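You operate a simulated robot arm through the tools that you are given. There is no shell and no other tool.

Carry out the task below with a simulated two-armed robot. There is one attempt and no reset: what you move stays moved.

Task
Mix a batch of filler and run it into cup J-24.
Fine: one pump of water, then one slide of powder; crank smooth; cup docked, spout over it, Feed once; no tint, its dial stays.

The check looks at the end state, three seconds after you hand in, the way a careful person would. Anything else that was tipped, shoved, dropped, spilled or broken makes it a failure.

Robot
Two 7-joint arms with fingered hands on one trunk that stands fixed in place. Base frame: the origin is at the foot of the trunk, x ahead of it, y to its left, z up; the work surface is at about z = 0.8. Readings come in m, rad, newtons and seconds.
The left shoulder is at [0.2, 0.135, 0.945], the right one opposite. Each reaches about 0.885 m from its shoulder. Payload 4 kg a hand.
Tool frame (each hand has its own): the origin (TCP) lies between the finger pads and is the grasp point; the fingertips stand 0.025 m ahead of it; z points along the fingers, y is the line along which they close. The gripper opens to 0.088 m; its body begins 0.029 m behind the TCP. The gripper is a hand of 4 fingers: y runs from the thumb to the fingers, the wrist lies at [-0.013, -0.106, -0.174] in the tool frame, and closing takes about 1.5 s.
Orientation is told as [roll, pitch, yaw] about the base's x, y, z axes, in that order, counted from this pose: with the fingers straight down and the wrist toward the robot, the tool's x, y and z point along [0, 1, 0], [1, 0, 0] and [0, 0, -1] of the base frame.

Tools
- The arms move only by the tool servo_tool. It takes "left_targets", "right_targets" or both (then of equal length, played together; a hand with none holds still); each is a list of rows, each a list of 7 numbers: the finger opening in m, from 0 to 0.088, then the shift along the tool's x, y, z in units of 20 mm (1.0 is 20 mm), then the turn, a rotation vector about the tool's x, y, z in units of 5 degrees (1.0 is 5 degrees). In form: [[hand, dx, dy, dz, rx, ry, rz], ...]. A call has 1 to 20 rows; each row shifts and turns the commanded pose from where the row before left it, along the tool's axes as they then stand. A call with a number of a shift or a turn outside -1 to 1 is refused whole. A row lasts 0.2 s, in which the tool goes at most 0.05 m and 0.15 rad; a call with a longer step from one row to the next is refused whole, and so is a gripper value outside its range. A pose out of reach is approached as far as the arm can. The call stops where the force on the tool passes 40 N (or 10 N more than at its start, if that is more) or the arm is blocked; 0.2 s more then pass. Each finger travels about 0.153 m/s and halts on what it meets, pressing with about 26 N; the grip force reading is that of the motor and also rises with nothing between the fingers. The clock runs only during rows and for 0.2 s after the last one: add rows that do not move to give the fingers time. The reply holds the time, the measured pose of the TCP, the force on the tool along the base axes, the opening and the grip force, in the units named above and with some noise, with the torque about the TCP (base axes, N m) and any sound that the robot's microphone picked up, and new pictures: "views" is both (left out), scene, wrist or none (wrist: the cameras of the hands that moved).
- Cameras (640 x 400 px; columns grow to the right, rows downward): "scene" is now at [0.1425, 0.0095, 1.5501]; the picture's right is [0.12, -0.99, 0.00], its down [-0.69, -0.08, -0.72] and it looks along [0.71, 0.08, -0.69] (base axes); focal length 335 px, centre (320, 200). "left" rides on the left gripper at [-0.064, -0.083, -0.098] in its tool frame; the picture's right is [-0.62, -0.37, 0.69], its down [0.71, -0.63, 0.30] and it looks along [0.32, 0.68, 0.65] (tool axes); focal length 265 px, centre (320, 200). "right" rides on the right gripper at [0.064, -0.083, -0.098] in its tool frame; the picture's right is [-0.62, 0.37, -0.69], its down [-0.71, -0.63, 0.30] and it looks along [-0.32, 0.68, 0.65] (tool axes); focal length 265 px, centre (320, 200). There is no depth. A picture from a camera that has moved, and an enlarged one, comes with that camera's place and axes in the base frame and with its lens.
- lift_body(by): slides the trunk up (or, below 0, down) by that many m; the arms and the scene camera ride with it, the base frame stays. It gives what a move gives, with no picture.
- grasp_type(shape, hand): the hand has 4 fingers and takes this shape, open, in about a second: jaw (thumb against the fingers, like two jaws); tri (thumb and two fingers); tip (a fingertip pinch); poke (one finger out to press); point (the index stretched); flat (the hand flat); cup (the hand cupped); fist (a fist). The gripper value then closes the fingers along that shape, each until it touches; the sizes above hold for jaw. It gives what a move gives, with no picture.
- aim_head(pan, tilt): turns the head with the scene camera to pan (to the left, within 1.693 rad either way) and tilt (down, from -0.506 to 1.204), counted from straight ahead of the robot. It gives what a move gives, and a new picture of the scene camera.
- inspect(camera, box): a new picture of the part [left, top, right, bottom] of that camera's present view, enlarged. It takes no simulated time.
- hand_in(): hands the job in; it is judged then, once.

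Places have to be worked out from the pictures, the camera data and where the tool is seen. Open the grippers and draw the arms clear of the work before you hand the job in, unless the task says otherwise.

The tools are called after "Emit:" as a command line: name --argument value ..., lists and objects as JSON in quotes. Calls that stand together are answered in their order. servo_tool: Moves the arms, as the interface text tells. Its arguments: {"type":"object","properties":{"left_targets":{"type":"array","items":{"type":"array","items":{"type":"number"}}},"right_targets":{"type":"array","items":{"type":"array","items":{"type":"number"}}},"views":{"type":"string","enum":["both","scene","wrist","none"]}},"required":[]} The other tools are called the same way: lift_body (by) moves the trunk up or down; grasp_type (shape, hand) gives the hand a shape; aim_head (pan, tilt) turns the head that bears the scene camera; inspect (camera, box) takes an enlarged picture of a part of a camera's view; hand_in () hands the job in.

At the start:

```text
time: 0.0
left_tcp_pos: [0.5215, 0.366, 1.18]
left_tool_rot: [0.0, -0.001, -0.002]
left_ft_force: [0.4, 0.6, 0.5]
left_torque: [-0.02, -0.01, 0.01]
left_grip_width: 0.0874
left_gripper_force: 0.1
left_shape: jaw
right_tcp_pos: [0.6333, -0.0564, 1.2658]
right_tool_rot: [0.001, 0.0, 0.002]
right_ft_force: [-0.7, -0.3, 0.6]
right_torque: [-0.01, -0.04, 0.0]
right_grip_width: 0.0874
right_gripper_force: 0.0
right_shape: jaw
trunk travel left (down, up): [-0.55, 0.22]
head pan, tilt (commanded): [0.117, 0.768]
```

scene: 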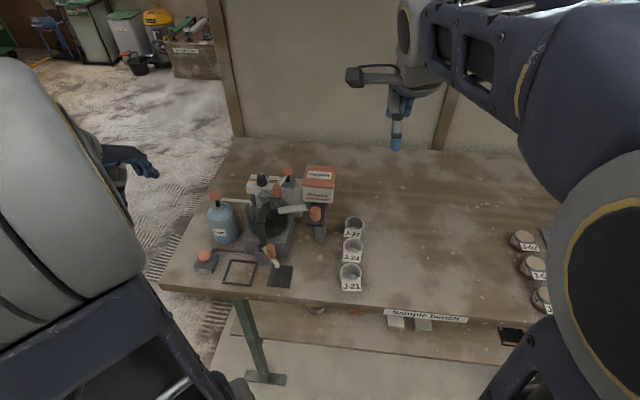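
right: 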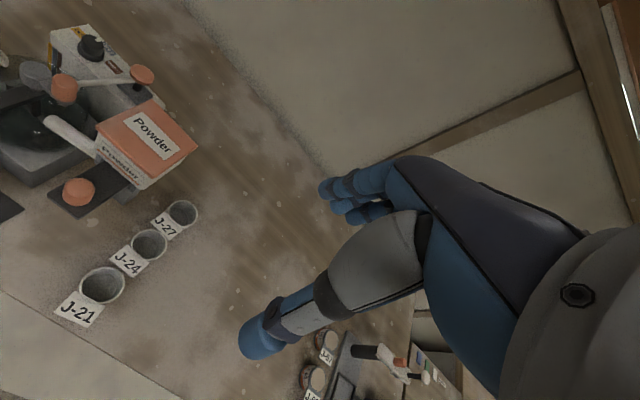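
left: 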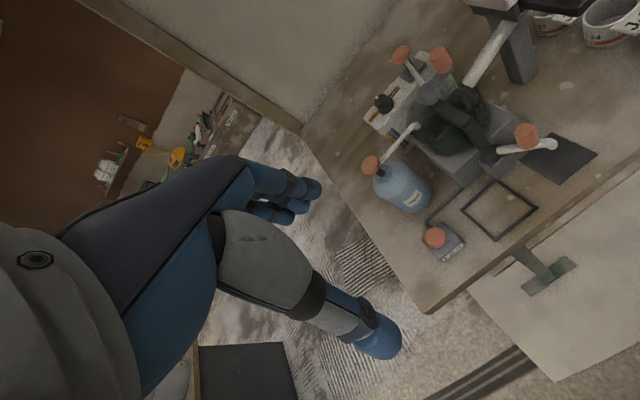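

I start by looking closely at the bench machine and the cups before moving anything.

Emit:
inspect --camera "scene" --box '[180, 150, 400, 300]'

Emit:
inspect --camera "left" --box '[340, 0, 640, 280]'

Emit:
inspect --camera "right" --box '[0, 0, 260, 340]'

```text
2.67 times, centred on (290, 225) of scene
camera zoom: at [0.1425, 0.0095, 1.5501], right [0.12, -0.99, 0.0], down [-0.69, -0.08, -0.72], along [0.71, 0.08, -0.69], focal length 893 px, centre (400, 133)
```

zoom: 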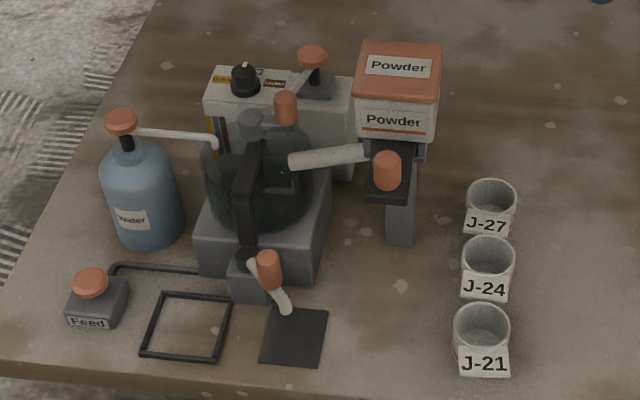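

```text
1.43 times, centred on (490, 140) of left
camera zoom: at [0.4393, 0.3012, 1.279], right [-0.37, -0.62, -0.69], down [-0.63, 0.71, -0.3], along [0.68, 0.32, -0.65], focal length 379 px, centre (77, 286)
```

zoom: 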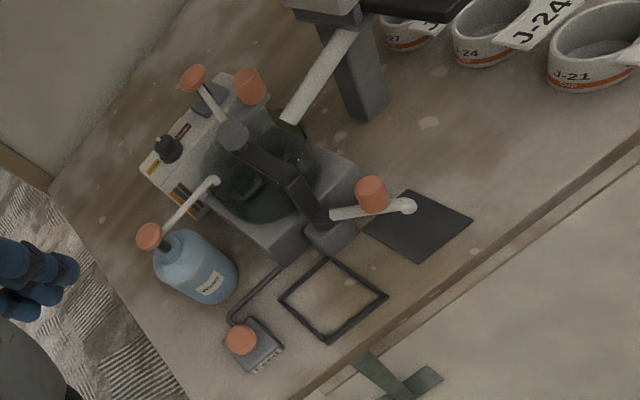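

```text
1.18 times, centred on (130, 170) of right
camera zoom: at [0.5511, 0.008, 1.3634], right [0.37, -0.62, 0.69], down [-0.63, -0.71, -0.3], along [0.68, -0.32, -0.65], focal length 312 px, centre (544, 235)
```

zoom: 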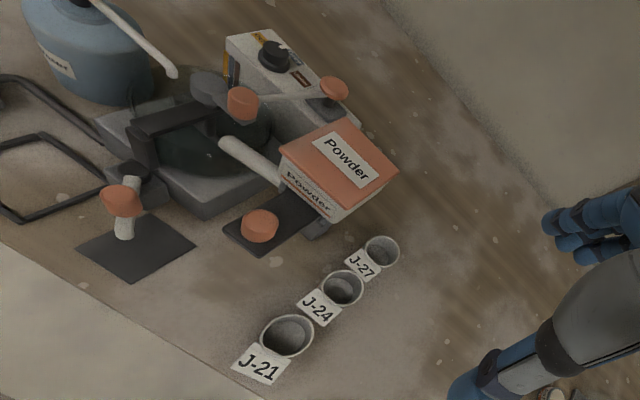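

I look closer at the dock frame, spout, Feed key, and powder slide to understand their shapes.

Emit:
inspect --camera "scene" --box '[195, 235, 305, 300]'

Emit:
inspect --camera "scene" --box '[240, 160, 350, 230]'

Emit:
inspect --camera "left" --box '[420, 100, 620, 260]'

Emit:
inspect --camera "left" --box '[350, 20, 530, 160]'

Emit:
inspect --camera "right" --box '[20, 20, 220, 220]'

```text
5.82 times, centred on (250, 268) of scene
camera zoom: at [0.1425, 0.0095, 1.5501], right [0.12, -0.99, 0.0], down [-0.69, -0.08, -0.72], along [0.71, 0.08, -0.69], focal length 1949 px, centre (727, -193)
```

zoom: 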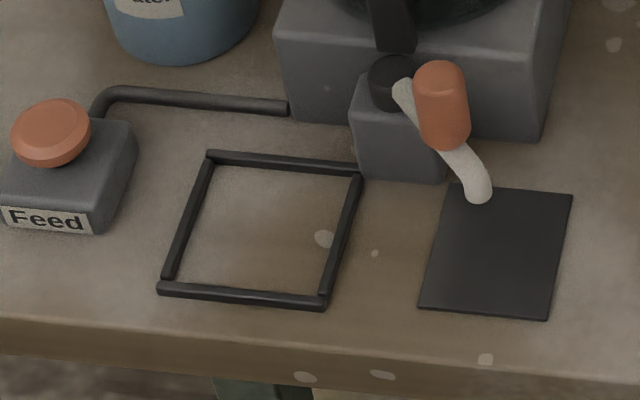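

```text
5.71 times, centred on (295, 195) of scene
camera zoom: at [0.1425, 0.0095, 1.5501], right [0.12, -0.99, 0.0], down [-0.69, -0.08, -0.72], along [0.71, 0.08, -0.69], focal length 1914 px, centre (463, 229)
```

zoom: 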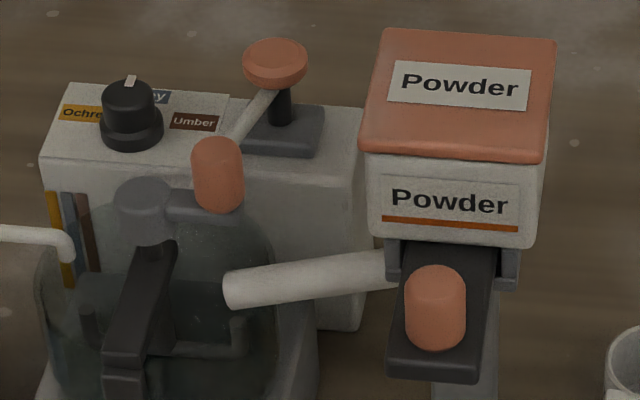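

```text
2.50 times, centred on (520, 180) of left
camera zoom: at [0.4393, 0.3012, 1.279], right [-0.37, -0.62, -0.69], down [-0.63, 0.71, -0.3], along [0.68, 0.32, -0.65], focal length 664 px, centre (-180, 250)
```

zoom: 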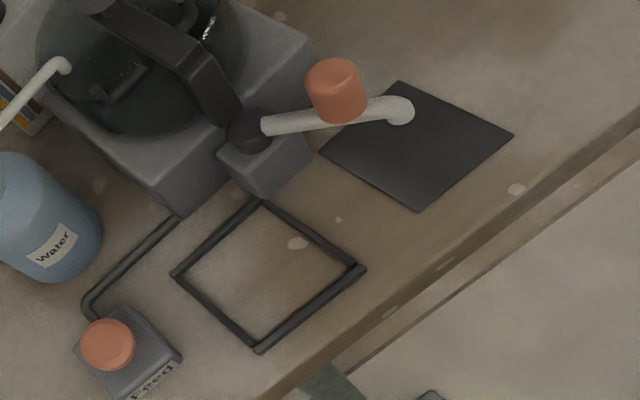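

```text
2.86 times, centred on (440, 90) of left
camera zoom: at [0.4393, 0.3012, 1.279], right [-0.37, -0.62, -0.69], down [-0.63, 0.71, -0.3], along [0.68, 0.32, -0.65], focal length 758 px, centre (-23, 514)
```

zoom: 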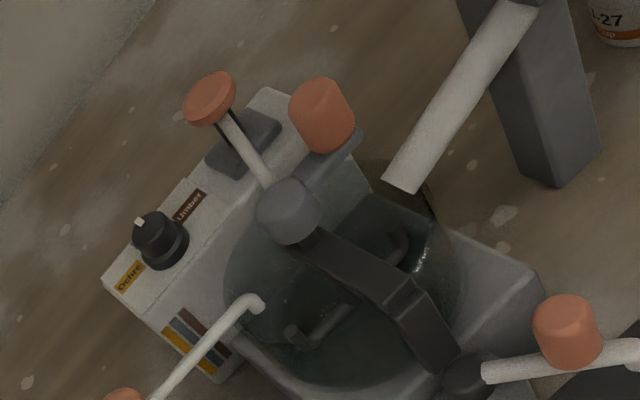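

```text
2.00 times, centred on (120, 120) of right
camera zoom: at [0.5511, 0.008, 1.3634], right [0.37, -0.62, 0.69], down [-0.63, -0.71, -0.3], along [0.68, -0.32, -0.65], focal length 531 px, centre (720, 360)
```

zoom: 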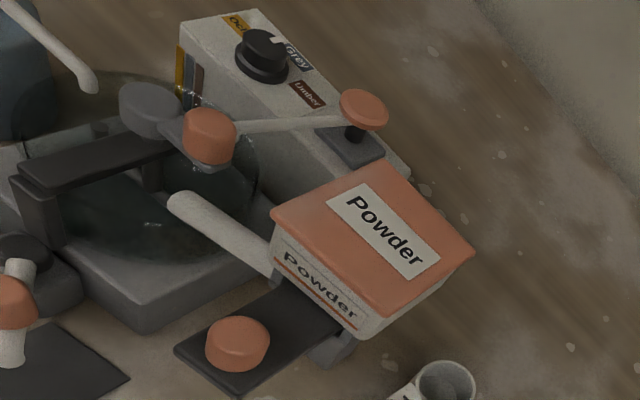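

The water pump head looks to be near (0.73, 0.35, 0.965), Feed key at left front, dock frame centred near (0.615, 0.275), cup J-24 near (0.70, -0.01). I shape the left hand for pressing and see where its finger is.

Emit:
grasp_type --shape "poke" --hand "left"

```text
time: 0.9
left_tcp_pos: [0.5212, 0.3656, 1.1786]
left_tool_rot: [-0.001, 0.0, 0.001]
left_ft_force: [0.1, 0.9, 0.7]
left_torque: [0.0, 0.03, 0.03]
left_grip_width: 0.0002
left_gripper_force: 0.0
left_shape: poke
right_tcp_pos: [0.6345, -0.0582, 1.2671]
right_tool_rot: [0.002, -0.001, 0.001]
right_ft_force: [0.2, 0.0, -0.5]
right_torque: [0.0, -0.01, 0.0]
right_grip_width: 0.0874
right_gripper_force: 0.0
right_shape: jaw
trunk travel left (down, up): [-0.55, 0.22]
head pan, tilt (commanded): [0.117, 0.768]
```

The left hand is in poke shape. I bring it forward partway toward a point above the water pump, still high, to see the finger and the pump in the cameras.

Emit:
servo_tool --left_targets '[[0.088, 0, 1, 0.4, 0, 0, 0], [0.088, 0, 1, 0.4, 0, 0, 0], [0.088, 0, 1, 0.4, 0, 0, 0], [0.088, -0.2, 1, 0.4, 0, 0, 0], [0.088, -0.2, 1, 0.4, 0, 0, 0], [0.088, -0.2, 1, 0.4, 0, 0, 0], [0.088, -0.2, 1, 0.4, 0, 0, 0]]'

```text
time: 2.5
left_tcp_pos: [0.6614, 0.3493, 1.1232]
left_tool_rot: [0.0, 0.001, -0.001]
left_ft_force: [-1.2, 0.3, -0.6]
left_torque: [0.0, 0.0, 0.01]
left_grip_width: 0.0
left_gripper_force: 0.1
left_shape: poke
right_tcp_pos: [0.6331, -0.0559, 1.2649]
right_tool_rot: [0.0, 0.0, 0.001]
right_ft_force: [-0.2, -0.1, 0.4]
right_torque: [-0.03, -0.04, 0.0]
right_grip_width: 0.0876
right_gripper_force: 0.1
right_shape: jaw
trunk travel left (down, up): [-0.55, 0.22]
head pan, tilt (commanded): [0.117, 0.768]
camera scene: at [0.1423, 0.0095, 1.5502], right [0.12, -0.99, 0.0], down [-0.69, -0.08, -0.72], along [0.71, 0.08, -0.69], focal length 335 px, centre (320, 200)
camera left: at [0.5788, 0.2853, 1.223], right [-0.37, -0.62, -0.69], down [-0.63, 0.71, -0.3], along [0.68, 0.32, -0.65], focal length 265 px, centre (320, 200)
```

scene: 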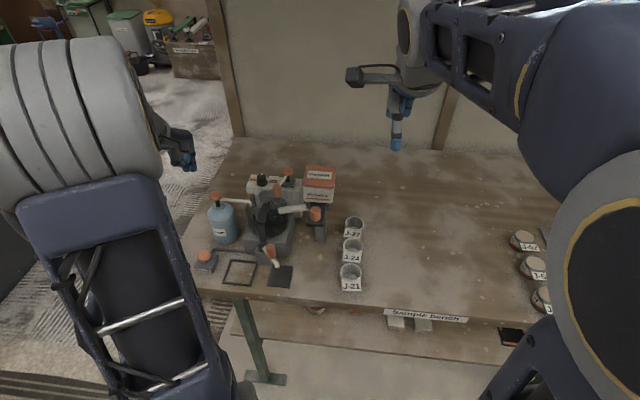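
left: 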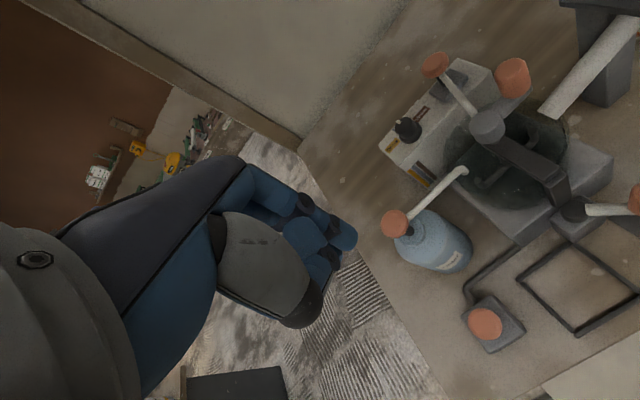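

I zoom in on the left hand to see where the poking fingertip is.

Emit:
inspect --camera "left" --box '[180, 130, 400, 340]'

Emit:
inspect --camera "scene" --box '[130, 100, 240, 190]'

```text
1.90 times, centred on (290, 235) of left
camera zoom: at [0.5788, 0.2853, 1.223], right [-0.37, -0.62, -0.69], down [-0.63, 0.71, -0.3], along [0.68, 0.32, -0.65], focal length 506 px, centre (377, 133)
```

zoom: 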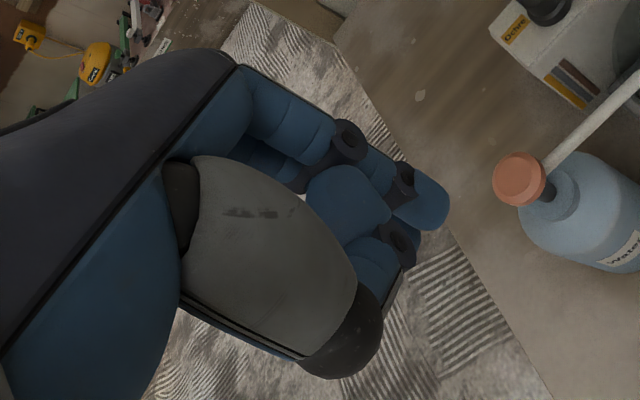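

```text
4.44 times, centred on (185, 145) of scene
camera zoom: at [0.1423, 0.0095, 1.5502], right [0.12, -0.99, 0.0], down [-0.69, -0.08, -0.72], along [0.71, 0.08, -0.69], focal length 1489 px, centre (920, 444)
```

zoom: 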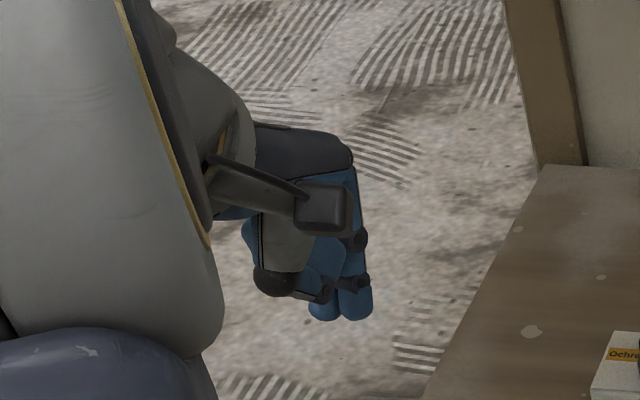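

The poking fingertip is about 12 mm ahead (+x) of and 33 mm below the TCP; the pump head is near (0.733, 0.348, 0.96). I move above it, with the tip still about 30 mm clear.

Emit:
servo_tool --left_targets '[[0.088, 0, 1, 0.5, 0, 0, 0], [0.088, 0, 1, 0.5, 0, 0, 0], [0.088, 0, 1, 1, 0, 0, 0], [0.088, 0, 0, 1, 0, 0, 0], [0.088, 0, 0, 1, 0, 0, 0], [0.088, 0, 0, 0.5, 0, 0, 0], [0.088, 0, 0, 0, 0, 0, 0]]'

Emit:
inspect --camera "left" --box '[240, 130, 480, 300]'

Emit:
inspect --camera "scene" --box '[170, 150, 290, 260]'

```text
time: 4.1
left_tcp_pos: [0.7221, 0.3486, 1.0333]
left_tool_rot: [0.001, 0.001, 0.0]
left_ft_force: [0.8, 0.1, 0.3]
left_torque: [0.01, 0.0, -0.02]
left_grip_width: 0.0
left_gripper_force: 0.1
left_shape: poke
right_tcp_pos: [0.633, -0.0567, 1.2664]
right_tool_rot: [-0.001, 0.0, 0.0]
right_ft_force: [-0.1, -0.8, -0.1]
right_torque: [0.03, -0.03, -0.01]
right_grip_width: 0.0873
right_gripper_force: 0.0
right_shape: jaw
trunk travel left (down, up): [-0.55, 0.22]
head pan, tilt (commanded): [0.117, 0.768]
camera scene: at [0.1425, 0.0095, 1.5501], right [0.12, -0.99, 0.0], down [-0.69, -0.08, -0.72], along [0.71, 0.08, -0.69], focal length 335 px, centre (320, 200)
camera left: at [0.6395, 0.2851, 1.1328], right [-0.37, -0.62, -0.69], down [-0.63, 0.71, -0.3], along [0.68, 0.32, -0.65], focal length 265 px, centre (320, 200)
```

scene: 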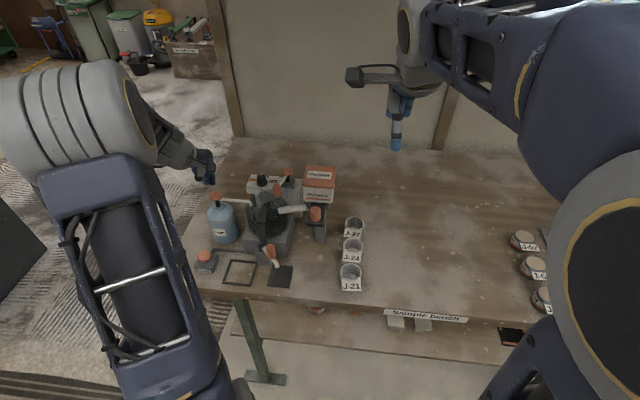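
left: 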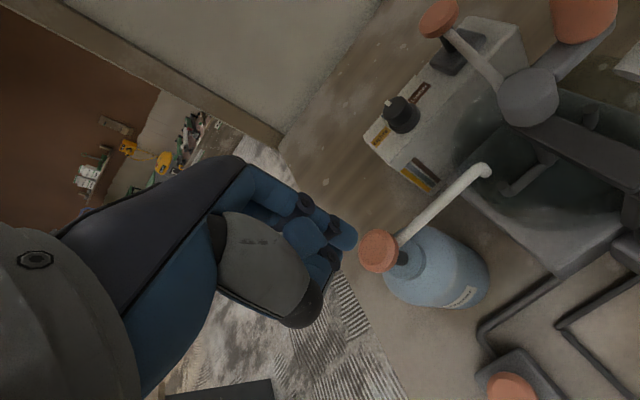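

```text
2.35 times, centred on (360, 215) of left
camera zoom: at [0.6395, 0.2851, 1.1328], right [-0.37, -0.62, -0.69], down [-0.63, 0.71, -0.3], along [0.68, 0.32, -0.65], focal length 624 px, centre (226, 165)
```

zoom: 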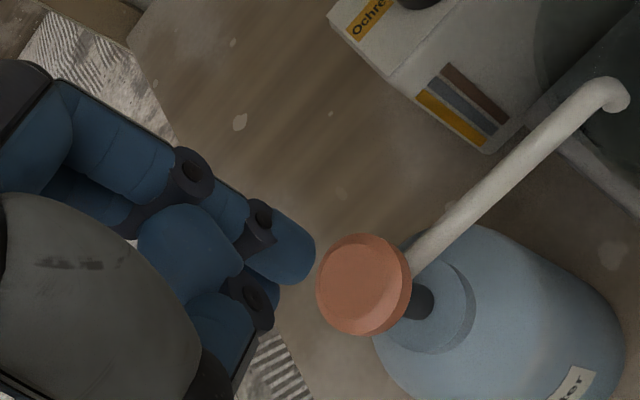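

```text
3.64 times, centred on (230, 205) of scene
camera zoom: at [0.1425, 0.0095, 1.5501], right [0.12, -0.99, 0.0], down [-0.69, -0.08, -0.72], along [0.71, 0.08, -0.69], focal length 1218 px, centre (647, 182)
```

zoom: 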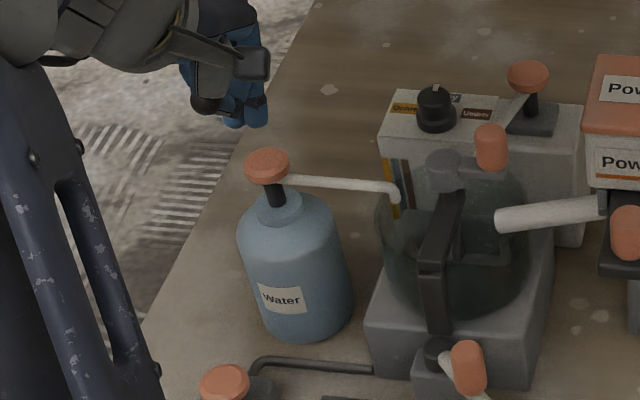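

The head top centre works out at (0.732, 0.347, 0.966), with the fingertip right above it at about z 0.998. I press straight down in one slow stroke until the stop.

Emit:
servo_tool --left_targets '[[0.088, 0, -0.05, 0.7, 0, 0, 0], [0.088, 0, -0.05, 0.5, 0, 0, 0], [0.088, 0, 0, 0.3, 0, 0, 0], [0.088, 0, 0, 0.3, 0, 0, 0], [0.088, 0, 0, 0.3, 0, 0, 0], [0.088, 0, 0, 0.3, 0, 0, 0], [0.088, 0, 0, 0.3, 0, 0, 0]]'

Emit:
inspect --camera "scene" --box '[170, 150, 290, 260]'

Emit:
inspect --camera "left" --box '[240, 130, 480, 300]'

```text
time: 5.7
left_tcp_pos: [0.72, 0.35, 0.9798]
left_tool_rot: [0.003, 0.0, 0.0]
left_ft_force: [-0.8, -1.2, 7.8]
left_torque: [-0.02, 0.0, -0.04]
left_grip_width: 0.0
left_gripper_force: 0.0
left_shape: poke
right_tcp_pos: [0.6342, -0.0563, 1.2654]
right_tool_rot: [0.001, 0.001, 0.0]
right_ft_force: [-0.6, -0.3, 0.1]
right_torque: [0.02, -0.05, 0.01]
right_grip_width: 0.0875
right_gripper_force: 0.1
right_shape: jaw
trunk travel left (down, up): [-0.55, 0.22]
head pan, tilt (commanded): [0.117, 0.768]
camera scene: at [0.1422, 0.0094, 1.5503], right [0.12, -0.99, 0.0], down [-0.69, -0.08, -0.72], along [0.71, 0.08, -0.69], focal length 335 px, centre (320, 200)
camera left: at [0.6375, 0.2851, 1.0795], right [-0.37, -0.62, -0.69], down [-0.63, 0.71, -0.3], along [0.68, 0.33, -0.65], focal length 265 px, centre (320, 200)
```

scene: 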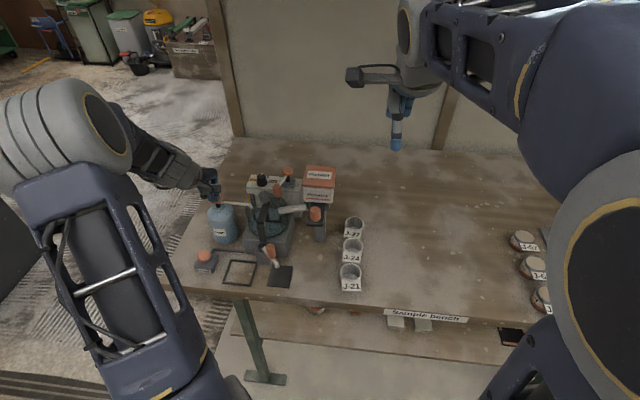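
left: 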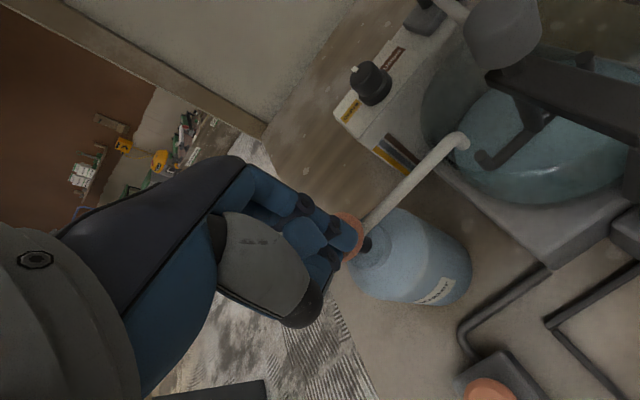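

```text
3.64 times, centred on (230, 205) of scene
camera zoom: at [0.1422, 0.0094, 1.5503], right [0.12, -0.99, 0.0], down [-0.69, -0.08, -0.72], along [0.71, 0.08, -0.69], focal length 1218 px, centre (647, 182)
```

zoom: 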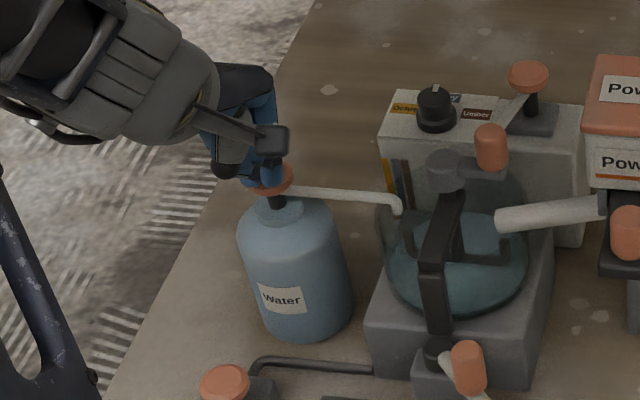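

```text
2.35 times, centred on (360, 215) of left
camera zoom: at [0.6375, 0.2851, 1.0795], right [-0.37, -0.62, -0.69], down [-0.63, 0.71, -0.3], along [0.68, 0.33, -0.65], focal length 624 px, centre (226, 165)
```

zoom: 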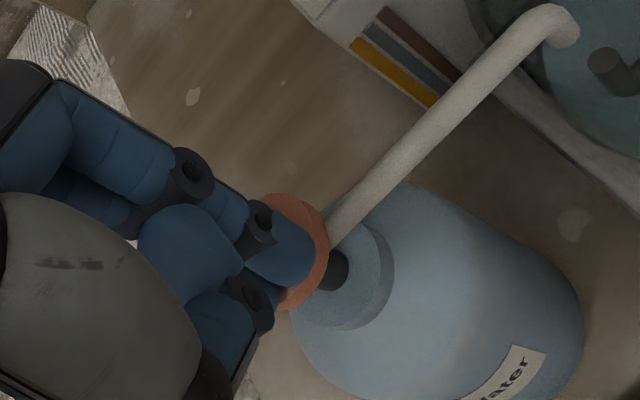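

Water has come into the bowl and the spring pushes back with about 8 N. I finish the same stroke a little further to its stop without releasing.

Emit:
servo_tool --left_targets '[[0.088, 0, 0, 0.25, 0, 0, 0], [0.088, 0, 0, 0.25, 0, 0, 0], [0.088, 0, 0, 0.25, 0, 0, 0], [0.088, 0, 0, 0, 0, 0, 0]]' --views "none"

Emit:
inspect --camera "scene" --box '[170, 150, 290, 260]'

```text
time: 6.3
left_tcp_pos: [0.724, 0.3494, 0.9783]
left_tool_rot: [0.009, -0.013, -0.001]
left_ft_force: [-1.6, -1.6, 16.7]
left_torque: [-0.01, 0.02, 0.01]
left_grip_width: 0.0
left_gripper_force: 0.1
left_shape: poke
right_tcp_pos: [0.6335, -0.0579, 1.2668]
right_tool_rot: [0.0, 0.001, -0.001]
right_ft_force: [-0.8, 0.1, 0.2]
right_torque: [-0.03, -0.01, 0.0]
right_grip_width: 0.0875
right_gripper_force: 0.1
right_shape: jaw
trunk travel left (down, up): [-0.55, 0.22]
head pan, tilt (commanded): [0.117, 0.768]
stopped in row 2 (left hand): the force on the tool passed its limit at 44 N (the readings are from after the stop); the commanded pose is now the measured one
```

```text
3.64 times, centred on (230, 205) of scene
camera zoom: at [0.1418, 0.0092, 1.5501], right [0.12, -0.99, 0.0], down [-0.69, -0.08, -0.72], along [0.72, 0.08, -0.69], focal length 1218 px, centre (647, 182)
```

zoom: 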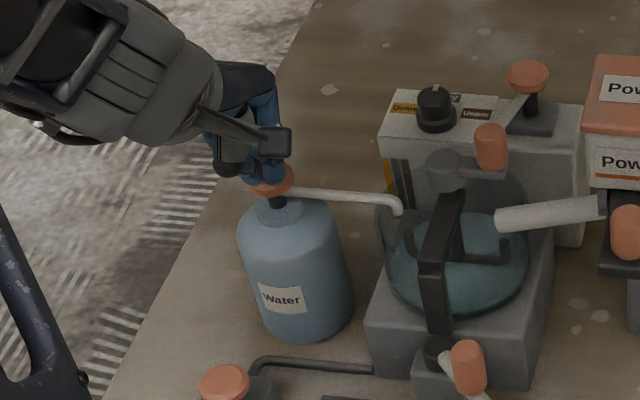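

The pump is at its hard stop, so the stroke is complete. I lift the finger straight up and off in one go.

Emit:
servo_tool --left_targets '[[0.088, 0, 0, -1, 0, 0, 0], [0.088, 0, 0, -1, 0, 0, 0], [0.088, 0, 0, -1, 0, 0, 0], [0.088, 0, 0, -1, 0, 0, 0], [0.088, 0, 0, -1, 0, 0, 0], [0.088, 0, -1, -0.5, 0, 0, 0], [0.088, 0, -1, 0, 0, 0, 0], [0.088, 0, -1, 0, 0, 0, 0], [0.088, 0, -1, 0, 0, 0, 0], [0.088, 0, -1, 0, 0, 0, 0]]'

Emit:
inspect --camera "scene" --box '[170, 150, 290, 260]'

Emit:
inspect --camera "left" --box '[340, 0, 640, 200]'

```text
time: 8.5
left_tcp_pos: [0.6228, 0.3492, 1.0849]
left_tool_rot: [0.002, -0.01, -0.001]
left_ft_force: [0.0, 0.8, 0.0]
left_torque: [0.01, -0.03, 0.02]
left_grip_width: 0.0
left_gripper_force: 0.1
left_shape: poke
right_tcp_pos: [0.6333, -0.0555, 1.2661]
right_tool_rot: [-0.001, 0.0, 0.0]
right_ft_force: [-0.3, -0.5, 0.5]
right_torque: [0.03, -0.01, -0.03]
right_grip_width: 0.0875
right_gripper_force: 0.1
right_shape: jaw
trunk travel left (down, up): [-0.55, 0.22]
head pan, tilt (commanded): [0.117, 0.768]
camera scene: at [0.1427, 0.0096, 1.5501], right [0.12, -0.99, 0.0], down [-0.69, -0.08, -0.72], along [0.71, 0.08, -0.69], focal length 335 px, centre (320, 200)
camera left: at [0.5383, 0.2842, 1.1837], right [-0.36, -0.62, -0.7], down [-0.63, 0.72, -0.31], along [0.69, 0.33, -0.65], focal length 265 px, centre (320, 200)
```

scene: 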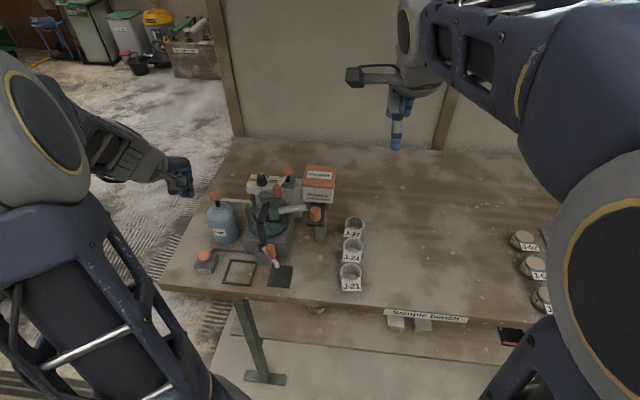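
left: 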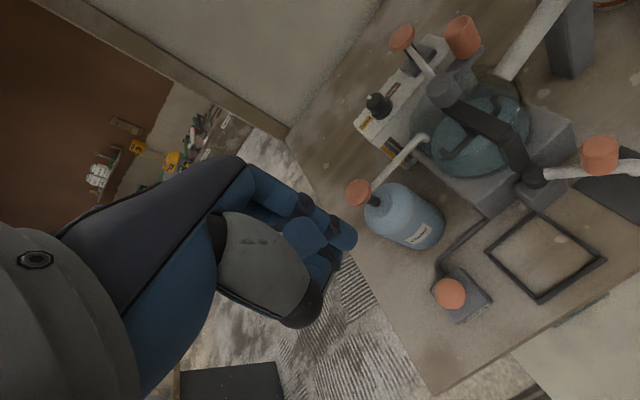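

```text
3.64 times, centred on (230, 205) of scene
camera zoom: at [0.1427, 0.0096, 1.5501], right [0.12, -0.99, 0.0], down [-0.69, -0.08, -0.72], along [0.71, 0.08, -0.69], focal length 1218 px, centre (647, 182)
```

zoom: 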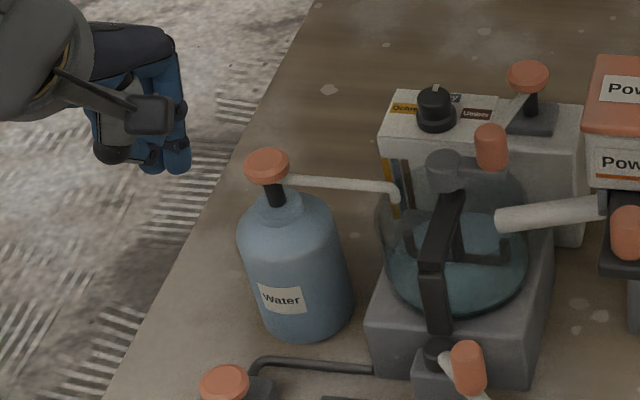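

```text
2.00 times, centred on (490, 100) of left
camera zoom: at [0.5383, 0.2842, 1.1837], right [-0.36, -0.62, -0.7], down [-0.63, 0.72, -0.31], along [0.69, 0.33, -0.65], focal length 531 px, centre (-20, 400)
```

zoom: 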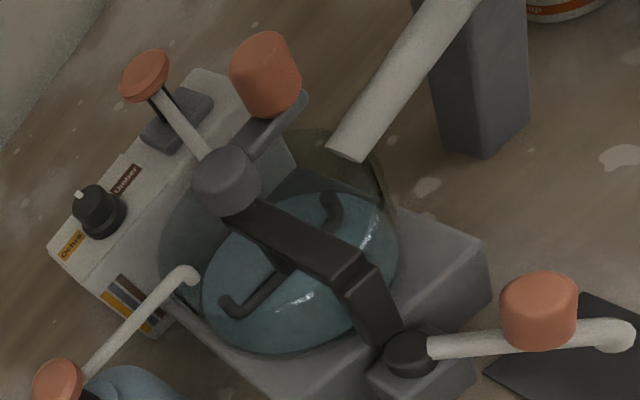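

One pump of water is in and the pump head has come back up. Next is the powder slide: I turn the right hand 90° so its fingers close sideways (along base y).

Emit:
servo_tool --right_targets '[[0.088, 0, 0, 0, 0, 0, -1], [0.088, 0, 0, 0, 0, 0, -1], [0.088, 0, 0, 0, 0, 0, -1], [0.088, 0, 0, 0, 0, 0, -1], [0.088, 0, 0, 0, 0, 0, -1], [0.088, 0, 0, 0, 0, 0, -1], [0.088, 0, 0, 0, 0, 0, -1], [0.088, 0, 0, 0, 0, 0, -1], [0.088, 0, 0, 0, 0, 0, -1], [0.088, 0, 0, 0, 0, 0, -1], [0.088, 0, 0, 0, 0, 0, -1], [0.088, 0, 0, 0, 0, 0, -1], [0.088, 0, 0, 0, 0, 0, -1], [0.088, 0, 0, 0, 0, 0, -1], [0.088, 0, 0, 0, 0, 0, -1], [0.088, 0, 0, 0, 0, 0, -1], [0.088, 0, 0, 0, 0, 0, -1], [0.088, 0, 0, 0, 0, 0, -1]]'

```text
time: 12.3
left_tcp_pos: [0.6231, 0.3485, 1.084]
left_tool_rot: [0.004, -0.009, 0.0]
left_ft_force: [-0.6, 0.7, -0.7]
left_torque: [0.0, -0.03, 0.04]
left_grip_width: 0.0001
left_gripper_force: 0.0
left_shape: poke
right_tcp_pos: [0.6345, -0.0572, 1.2649]
right_tool_rot: [-0.002, 0.001, 1.57]
right_ft_force: [0.7, -0.2, 0.1]
right_torque: [-0.02, 0.01, 0.0]
right_grip_width: 0.0878
right_gripper_force: 0.0
right_shape: jaw
trunk travel left (down, up): [-0.55, 0.22]
head pan, tilt (commanded): [0.117, 0.768]
camera scene: at [0.1424, 0.0095, 1.5502], right [0.12, -0.99, 0.0], down [-0.69, -0.08, -0.72], along [0.71, 0.08, -0.69], focal length 335 px, centre (320, 200)
camera right: at [0.5703, -0.1398, 1.3635], right [0.62, 0.37, 0.69], down [0.72, -0.63, -0.3], along [0.32, 0.68, -0.65], focal length 265 px, centre (320, 200)
```

scene: 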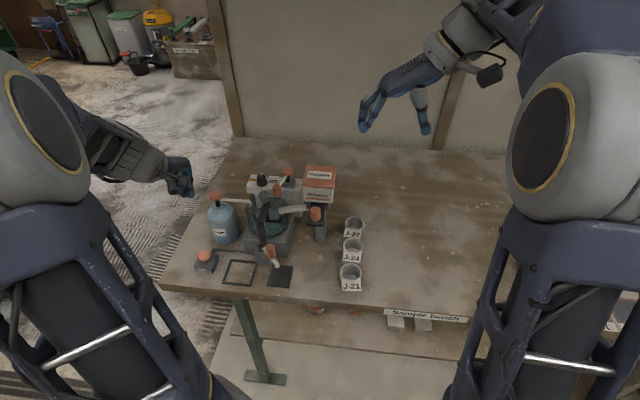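
right: 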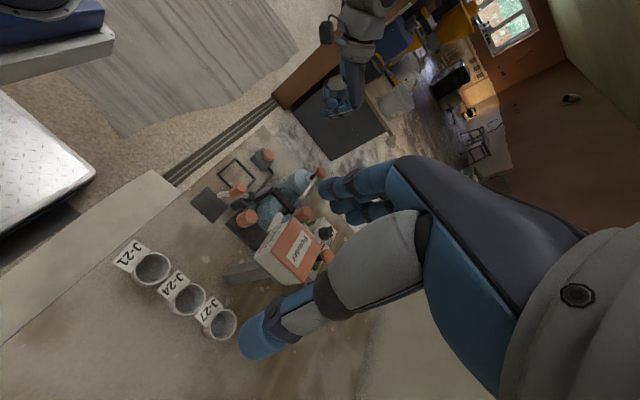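

The right hand is turned. I set it to poke shape too (to push or hook the slide knob with one finger) and go lower for a close look at the powder slide.

Emit:
grasp_type --shape "poke" --hand "right"

Emit:
servo_tool --right_targets '[[0.088, 0.2, 0, 1, 0, 0, 0], [0.088, 0.2, 0, 1, 0, 0, 0], [0.088, 0.2, 0.1, 1, 0, 0, 0], [0.088, 0.2, 0.2, 1, 0, 0, 0], [0.088, 0.2, 0.2, 1, 0, 0, 0], [0.088, 0.2, 0.2, 1, 0, 0, 0], [0.088, 0.5, 0, 1, 0, 0, 0], [0.088, 0, 0, 0, 0, 0, 0]]'

Emit:
inspect --camera "right" --box '[200, 60, 420, 260]'

```text
time: 13.2
left_tcp_pos: [0.6224, 0.349, 1.0845]
left_tool_rot: [0.004, -0.01, 0.0]
left_ft_force: [0.6, 0.1, 0.1]
left_torque: [0.0, 0.01, -0.02]
left_grip_width: 0.0001
left_gripper_force: 0.0
left_shape: poke
right_tcp_pos: [0.6349, -0.056, 1.2665]
right_tool_rot: [0.001, 0.0, 1.571]
right_ft_force: [0.4, 1.1, -0.3]
right_torque: [0.02, 0.03, -0.02]
right_grip_width: 0.0004
right_gripper_force: 0.1
right_shape: poke
trunk travel left (down, up): [-0.55, 0.22]
head pan, tilt (commanded): [0.117, 0.768]
```

```text
time: 15.0
left_tcp_pos: [0.6229, 0.348, 1.0852]
left_tool_rot: [0.002, -0.01, 0.0]
left_ft_force: [0.7, 0.1, 1.2]
left_torque: [0.04, 0.03, 0.01]
left_grip_width: 0.0001
left_gripper_force: 0.1
left_shape: poke
right_tcp_pos: [0.5994, -0.0442, 1.1263]
right_tool_rot: [0.001, -0.001, 1.571]
right_ft_force: [0.0, -0.2, -0.1]
right_torque: [0.01, 0.01, -0.01]
right_grip_width: 0.0002
right_gripper_force: 0.1
right_shape: poke
trunk travel left (down, up): [-0.55, 0.22]
head pan, tilt (commanded): [0.117, 0.768]
camera scene: at [0.1425, 0.0095, 1.5501], right [0.12, -0.99, 0.0], down [-0.69, -0.08, -0.72], along [0.71, 0.08, -0.69], focal length 335 px, centre (320, 200)
camera right: at [0.5355, -0.1256, 1.2234], right [0.62, 0.37, 0.69], down [0.71, -0.63, -0.3], along [0.32, 0.68, -0.65], focal length 265 px, centre (320, 200)
```

scene: 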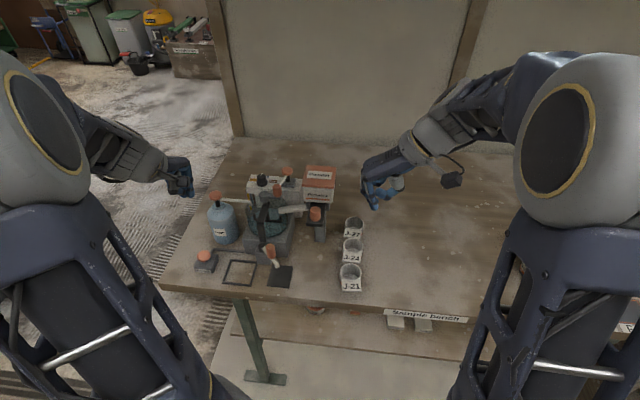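
right: 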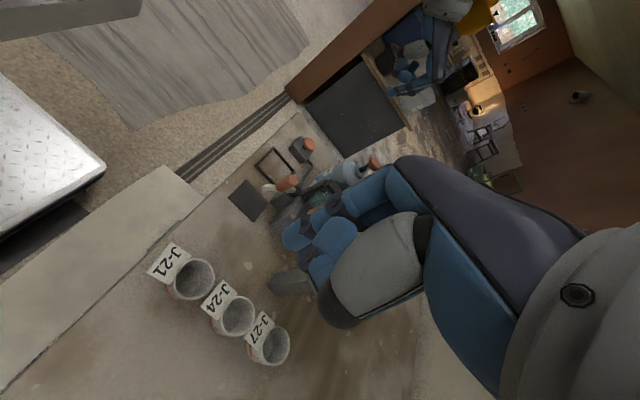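

```text
2.00 times, centred on (310, 160) of right
camera zoom: at [0.5355, -0.1256, 1.2234], right [0.62, 0.37, 0.69], down [0.71, -0.63, -0.3], along [0.32, 0.68, -0.65], focal length 531 px, centre (340, 280)
```

zoom: 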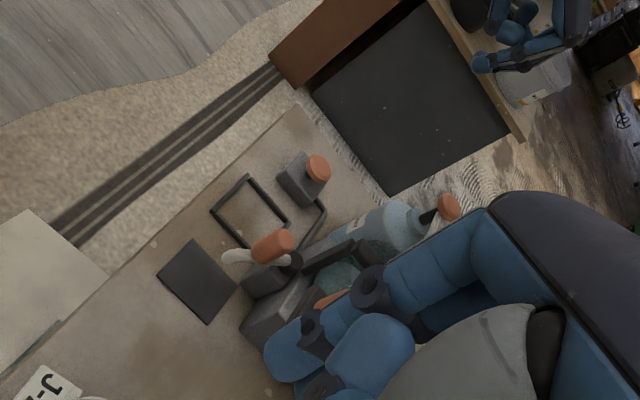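

The hand hides the slide from its own camera; I use a tight enlargement of the scene camera on the powder unit instead.

Emit:
inspect --camera "scene" --box '[290, 160, 350, 245]'

Emit:
inspect --camera "left" --box '[400, 0, 640, 120]'

```text
4.71 times, centred on (320, 202) of scene
camera zoom: at [0.1425, 0.0095, 1.5501], right [0.12, -0.99, 0.0], down [-0.69, -0.08, -0.72], along [0.71, 0.08, -0.69], focal length 1576 px, centre (320, 188)
```

zoom: 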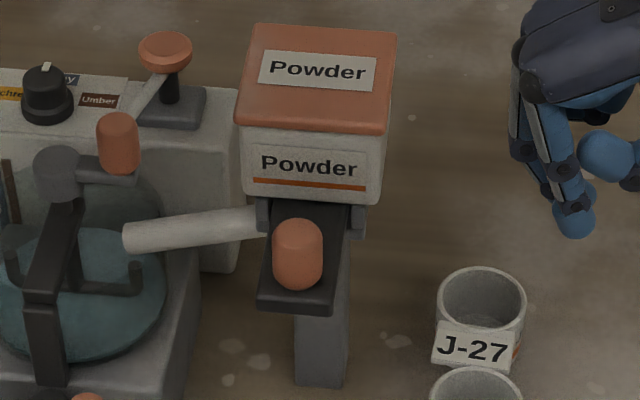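

```text
2.67 times, centred on (520, 60) of left
camera zoom: at [0.5384, 0.2843, 1.1838], right [-0.36, -0.62, -0.7], down [-0.63, 0.72, -0.31], along [0.69, 0.33, -0.65], focal length 708 px, centre (-213, 573)
```

zoom: 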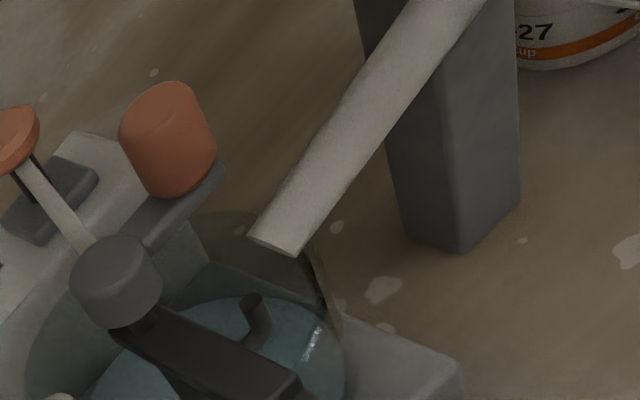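

I'll move the right poking finger to a spot just in front of the knob (knob near (0.650, 0.080, 1.016)), staying about 25 mm short of it.

Emit:
servo_tool --right_targets '[[0.088, -0.1, 1, 0, 0, 0, 0], [0.088, -0.1, 1, 0, 0, 0, 0], [0.088, -0.1, 1, 0, 0, 0, 0], [0.088, -0.1, 1, 0.5, 0, 0, 0], [0.088, 0, 1, 0.8, 0, 0, 0], [0.088, 0, 0.75, 0.8, 0, 0, 0], [0.088, 0, 0, 0.8, 0, 0, 0], [0.088, 0, 0, 0.7, 0, 0, 0], [0.088, 0, 0, 0, 0, 0, 0]]'

Emit:
inspect --camera "scene" --box '[290, 160, 370, 245]'

Emit:
inspect --camera "left" --box '[400, 0, 640, 120]'

```text
time: 17.0
left_tcp_pos: [0.6227, 0.3493, 1.0845]
left_tool_rot: [0.004, -0.008, 0.001]
left_ft_force: [-0.1, 0.2, -0.9]
left_torque: [0.01, -0.01, -0.01]
left_grip_width: 0.0001
left_gripper_force: 0.1
left_shape: poke
right_tcp_pos: [0.6074, 0.0723, 1.053]
right_tool_rot: [0.001, -0.002, 1.571]
right_ft_force: [-0.3, 0.6, 0.5]
right_torque: [-0.04, 0.01, 0.0]
right_grip_width: 0.0
right_gripper_force: 0.1
right_shape: poke
trunk travel left (down, up): [-0.55, 0.22]
head pan, tilt (commanded): [0.117, 0.768]
camera scene: at [0.1425, 0.0096, 1.5501], right [0.12, -0.99, 0.0], down [-0.69, -0.08, -0.72], along [0.71, 0.08, -0.69], focal length 335 px, centre (320, 200)
camera right: at [0.5437, -0.0106, 1.1511], right [0.62, 0.37, 0.69], down [0.71, -0.63, -0.3], along [0.32, 0.68, -0.65], focal length 265 px, centre (320, 200)
```

scene: 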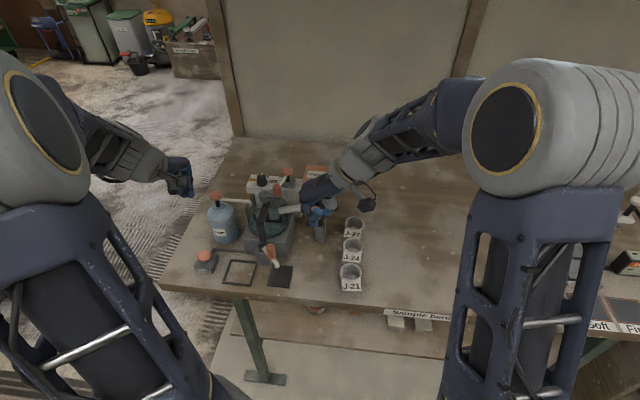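
right: 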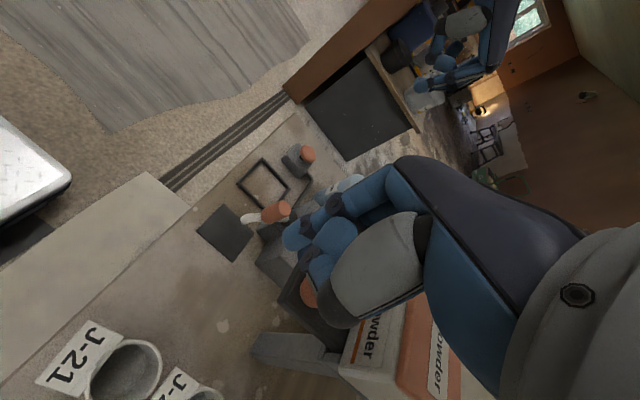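

```text
4.71 times, centred on (330, 202) of scene
camera zoom: at [0.1425, 0.0096, 1.5501], right [0.12, -0.99, 0.0], down [-0.69, -0.08, -0.72], along [0.71, 0.08, -0.69], focal length 1576 px, centre (273, 188)
```

zoom: 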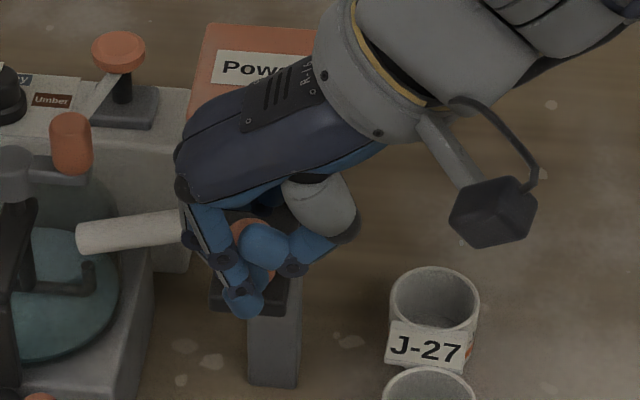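

```text
2.67 times, centred on (520, 60) of left
camera zoom: at [0.5384, 0.2843, 1.1838], right [-0.36, -0.62, -0.7], down [-0.63, 0.72, -0.31], along [0.69, 0.33, -0.65], focal length 708 px, centre (-213, 573)
```

zoom: 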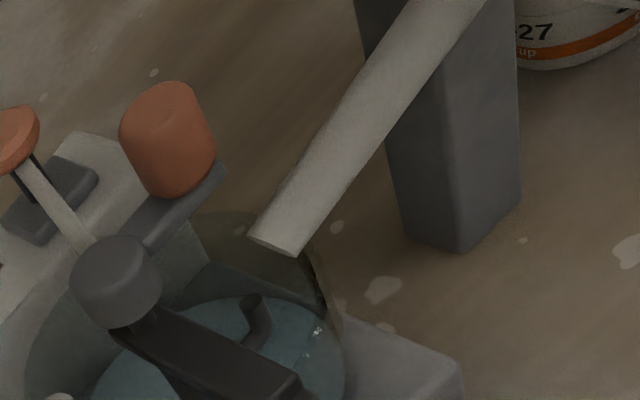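

The fingertip is in front of the knob at roughly (0.606, 0.079). I lower 8 mm and push gently forward (+x) about 32 mm to feel whether the slide moves inward.

Emit:
servo_tool --right_targets '[[0.088, 0, 0, 0.4, 0, 0, 0], [0.088, -0.4, 0, 0, 0, 0, 0], [0.088, -0.4, 0, 0, 0, 0, 0], [0.088, -0.4, 0, 0, 0, 0, 0], [0.088, -0.2, 0, 0, 0, 0, 0], [0.088, -0.2, 0, 0, 0, 0, 0]]'

Emit:
inspect --camera "scene" --box '[290, 160, 370, 245]'

```text
time: 18.4
left_tcp_pos: [0.6211, 0.349, 1.0849]
left_tool_rot: [0.004, -0.01, -0.002]
left_ft_force: [-0.1, 0.4, -0.3]
left_torque: [-0.01, 0.01, 0.01]
left_grip_width: 0.0
left_gripper_force: 0.0
left_shape: poke
right_tcp_pos: [0.6323, 0.0734, 1.0457]
right_tool_rot: [0.016, -0.001, 1.583]
right_ft_force: [-17.0, -7.0, 11.3]
right_torque: [-0.13, 0.31, -0.03]
right_grip_width: 0.0
right_gripper_force: 0.0
right_shape: poke
trunk travel left (down, up): [-0.55, 0.22]
head pan, tilt (commanded): [0.117, 0.768]
stopped in row 6 (right hand): the force on the tool passed its limit at 42 N (the readings are from after the stop); the commanded pose is now the measured one
camera scene: at [0.1415, 0.0091, 1.5504], right [0.12, -0.99, 0.0], down [-0.69, -0.08, -0.72], along [0.72, 0.08, -0.69], focal length 335 px, centre (320, 200)
camera right: at [0.5712, -0.0103, 1.1439], right [0.63, 0.38, 0.68], down [0.72, -0.62, -0.32], along [0.3, 0.69, -0.66], focal length 265 px, centre (320, 200)
```

scene: 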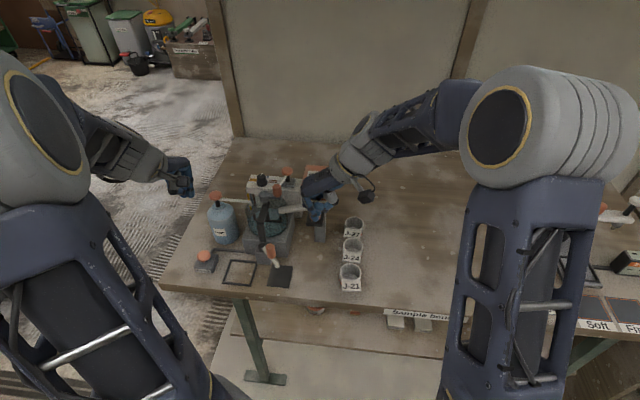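
right: 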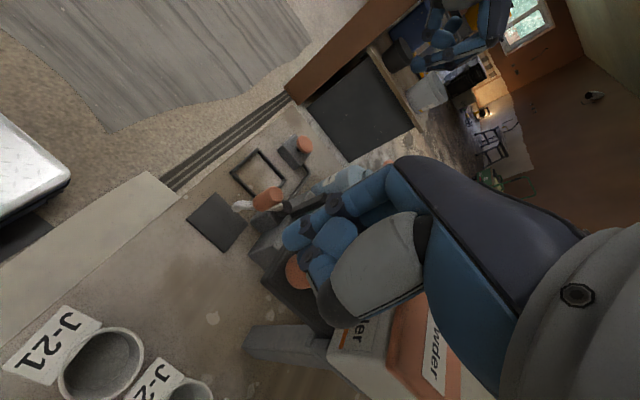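

```text
4.71 times, centred on (330, 202) of scene
camera zoom: at [0.1415, 0.0091, 1.5504], right [0.12, -0.99, 0.0], down [-0.69, -0.08, -0.72], along [0.72, 0.08, -0.69], focal length 1576 px, centre (273, 188)
```

zoom: 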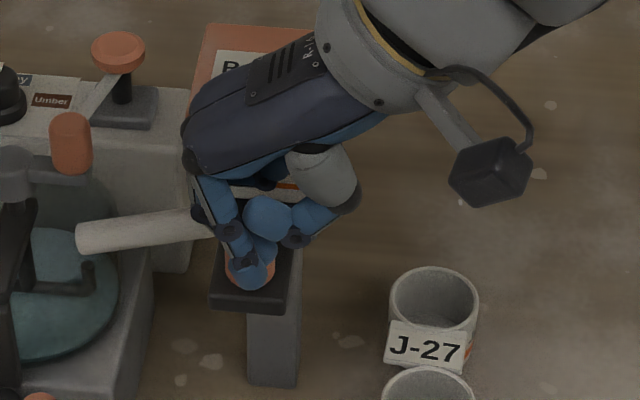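

The slide did not move inward under about 40 N, so it is the pull-out kind. I back the right finger off the knob and take the right arm away to the right.

Emit:
servo_tool --right_targets '[[0.088, 1, 0, 0, 0, 0, 0], [0.088, 0.5, 0, -1, 0, 0, 0], [0.088, 0, -0.5, -1, 0, 0, 0], [0.088, 0, -1, -1, 0, 0, 0], [0.088, 0, -1, -1, 0, 0, 0], [0.088, 0, -1, -1, 0, 0, 0], [0.088, 0, -1, -1, 0, 0, 0], [0.088, 0, -1, 0, 0, 0, 0], [0.088, 0, -1, 0, 0, 0, 0], [0.088, 0, -1, 0, 0, 0, 0], [0.088, 0, -1, 0, 0, 0, 0]]'

Emit:
inspect --camera "scene" --box '[280, 160, 360, 245]'

Emit:
inspect --camera "right" --box '[200, 150, 420, 320]'

```text
time: 20.8
left_tcp_pos: [0.6224, 0.3487, 1.0855]
left_tool_rot: [0.003, -0.007, 0.0]
left_ft_force: [0.0, -0.4, -0.4]
left_torque: [-0.03, -0.02, 0.01]
left_grip_width: 0.0
left_gripper_force: 0.1
left_shape: poke
right_tcp_pos: [0.6079, -0.0959, 1.1656]
right_tool_rot: [0.014, -0.001, 1.579]
right_ft_force: [-0.4, 0.6, 0.0]
right_torque: [-0.01, -0.02, -0.03]
right_grip_width: 0.0
right_gripper_force: 0.0
right_shape: poke
trunk travel left (down, up): [-0.55, 0.22]
head pan, tilt (commanded): [0.117, 0.768]
camera scene: at [0.1425, 0.0097, 1.5501], right [0.12, -0.99, 0.0], down [-0.69, -0.08, -0.72], along [0.71, 0.08, -0.69], focal length 335 px, centre (320, 200)
camera right: at [0.5464, -0.1798, 1.2636], right [0.63, 0.37, 0.68], down [0.72, -0.62, -0.31], along [0.31, 0.69, -0.66], focal length 265 px, centre (320, 200)
```

scene: 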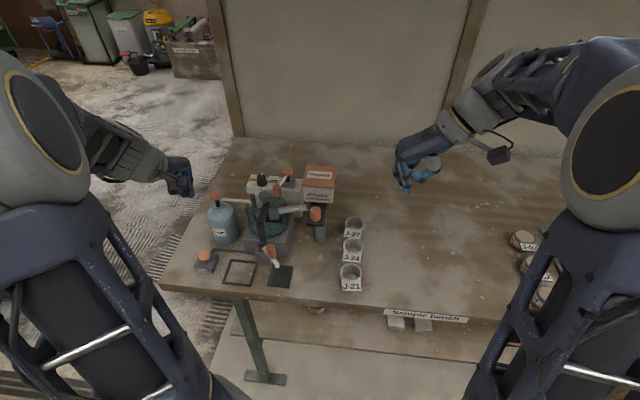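
right: 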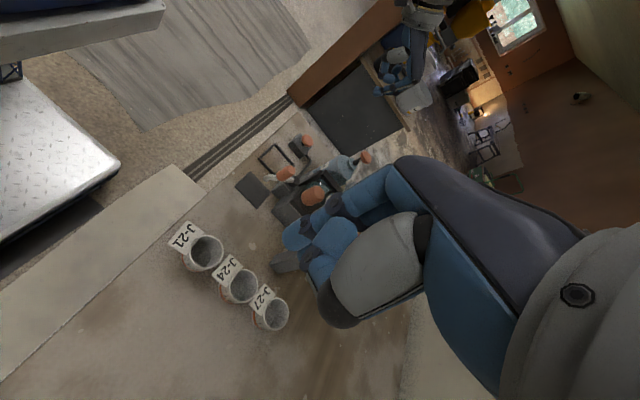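

```text
4.71 times, centred on (320, 202) of scene
camera zoom: at [0.1425, 0.0097, 1.5501], right [0.12, -0.99, 0.0], down [-0.69, -0.08, -0.72], along [0.71, 0.08, -0.69], focal length 1576 px, centre (320, 188)
```

zoom: 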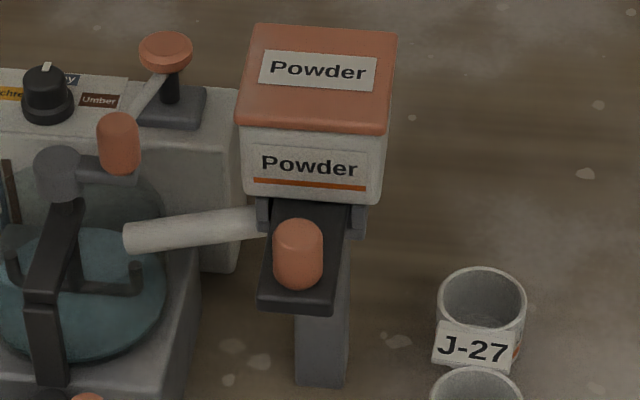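

```text
2.35 times, centred on (310, 235) of right
camera zoom: at [0.5464, -0.1798, 1.2636], right [0.63, 0.37, 0.68], down [0.72, -0.62, -0.31], along [0.31, 0.69, -0.66], focal length 624 px, centre (344, 118)
```

zoom: 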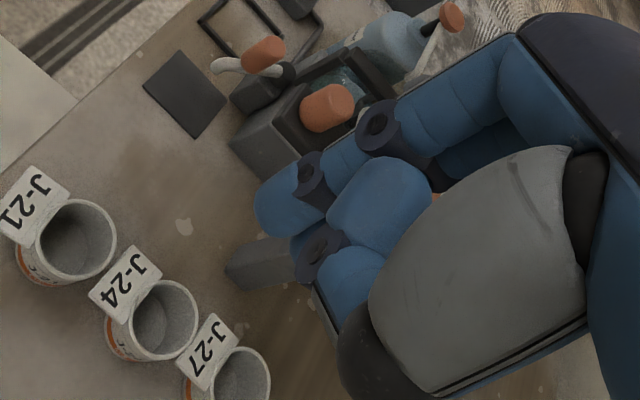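

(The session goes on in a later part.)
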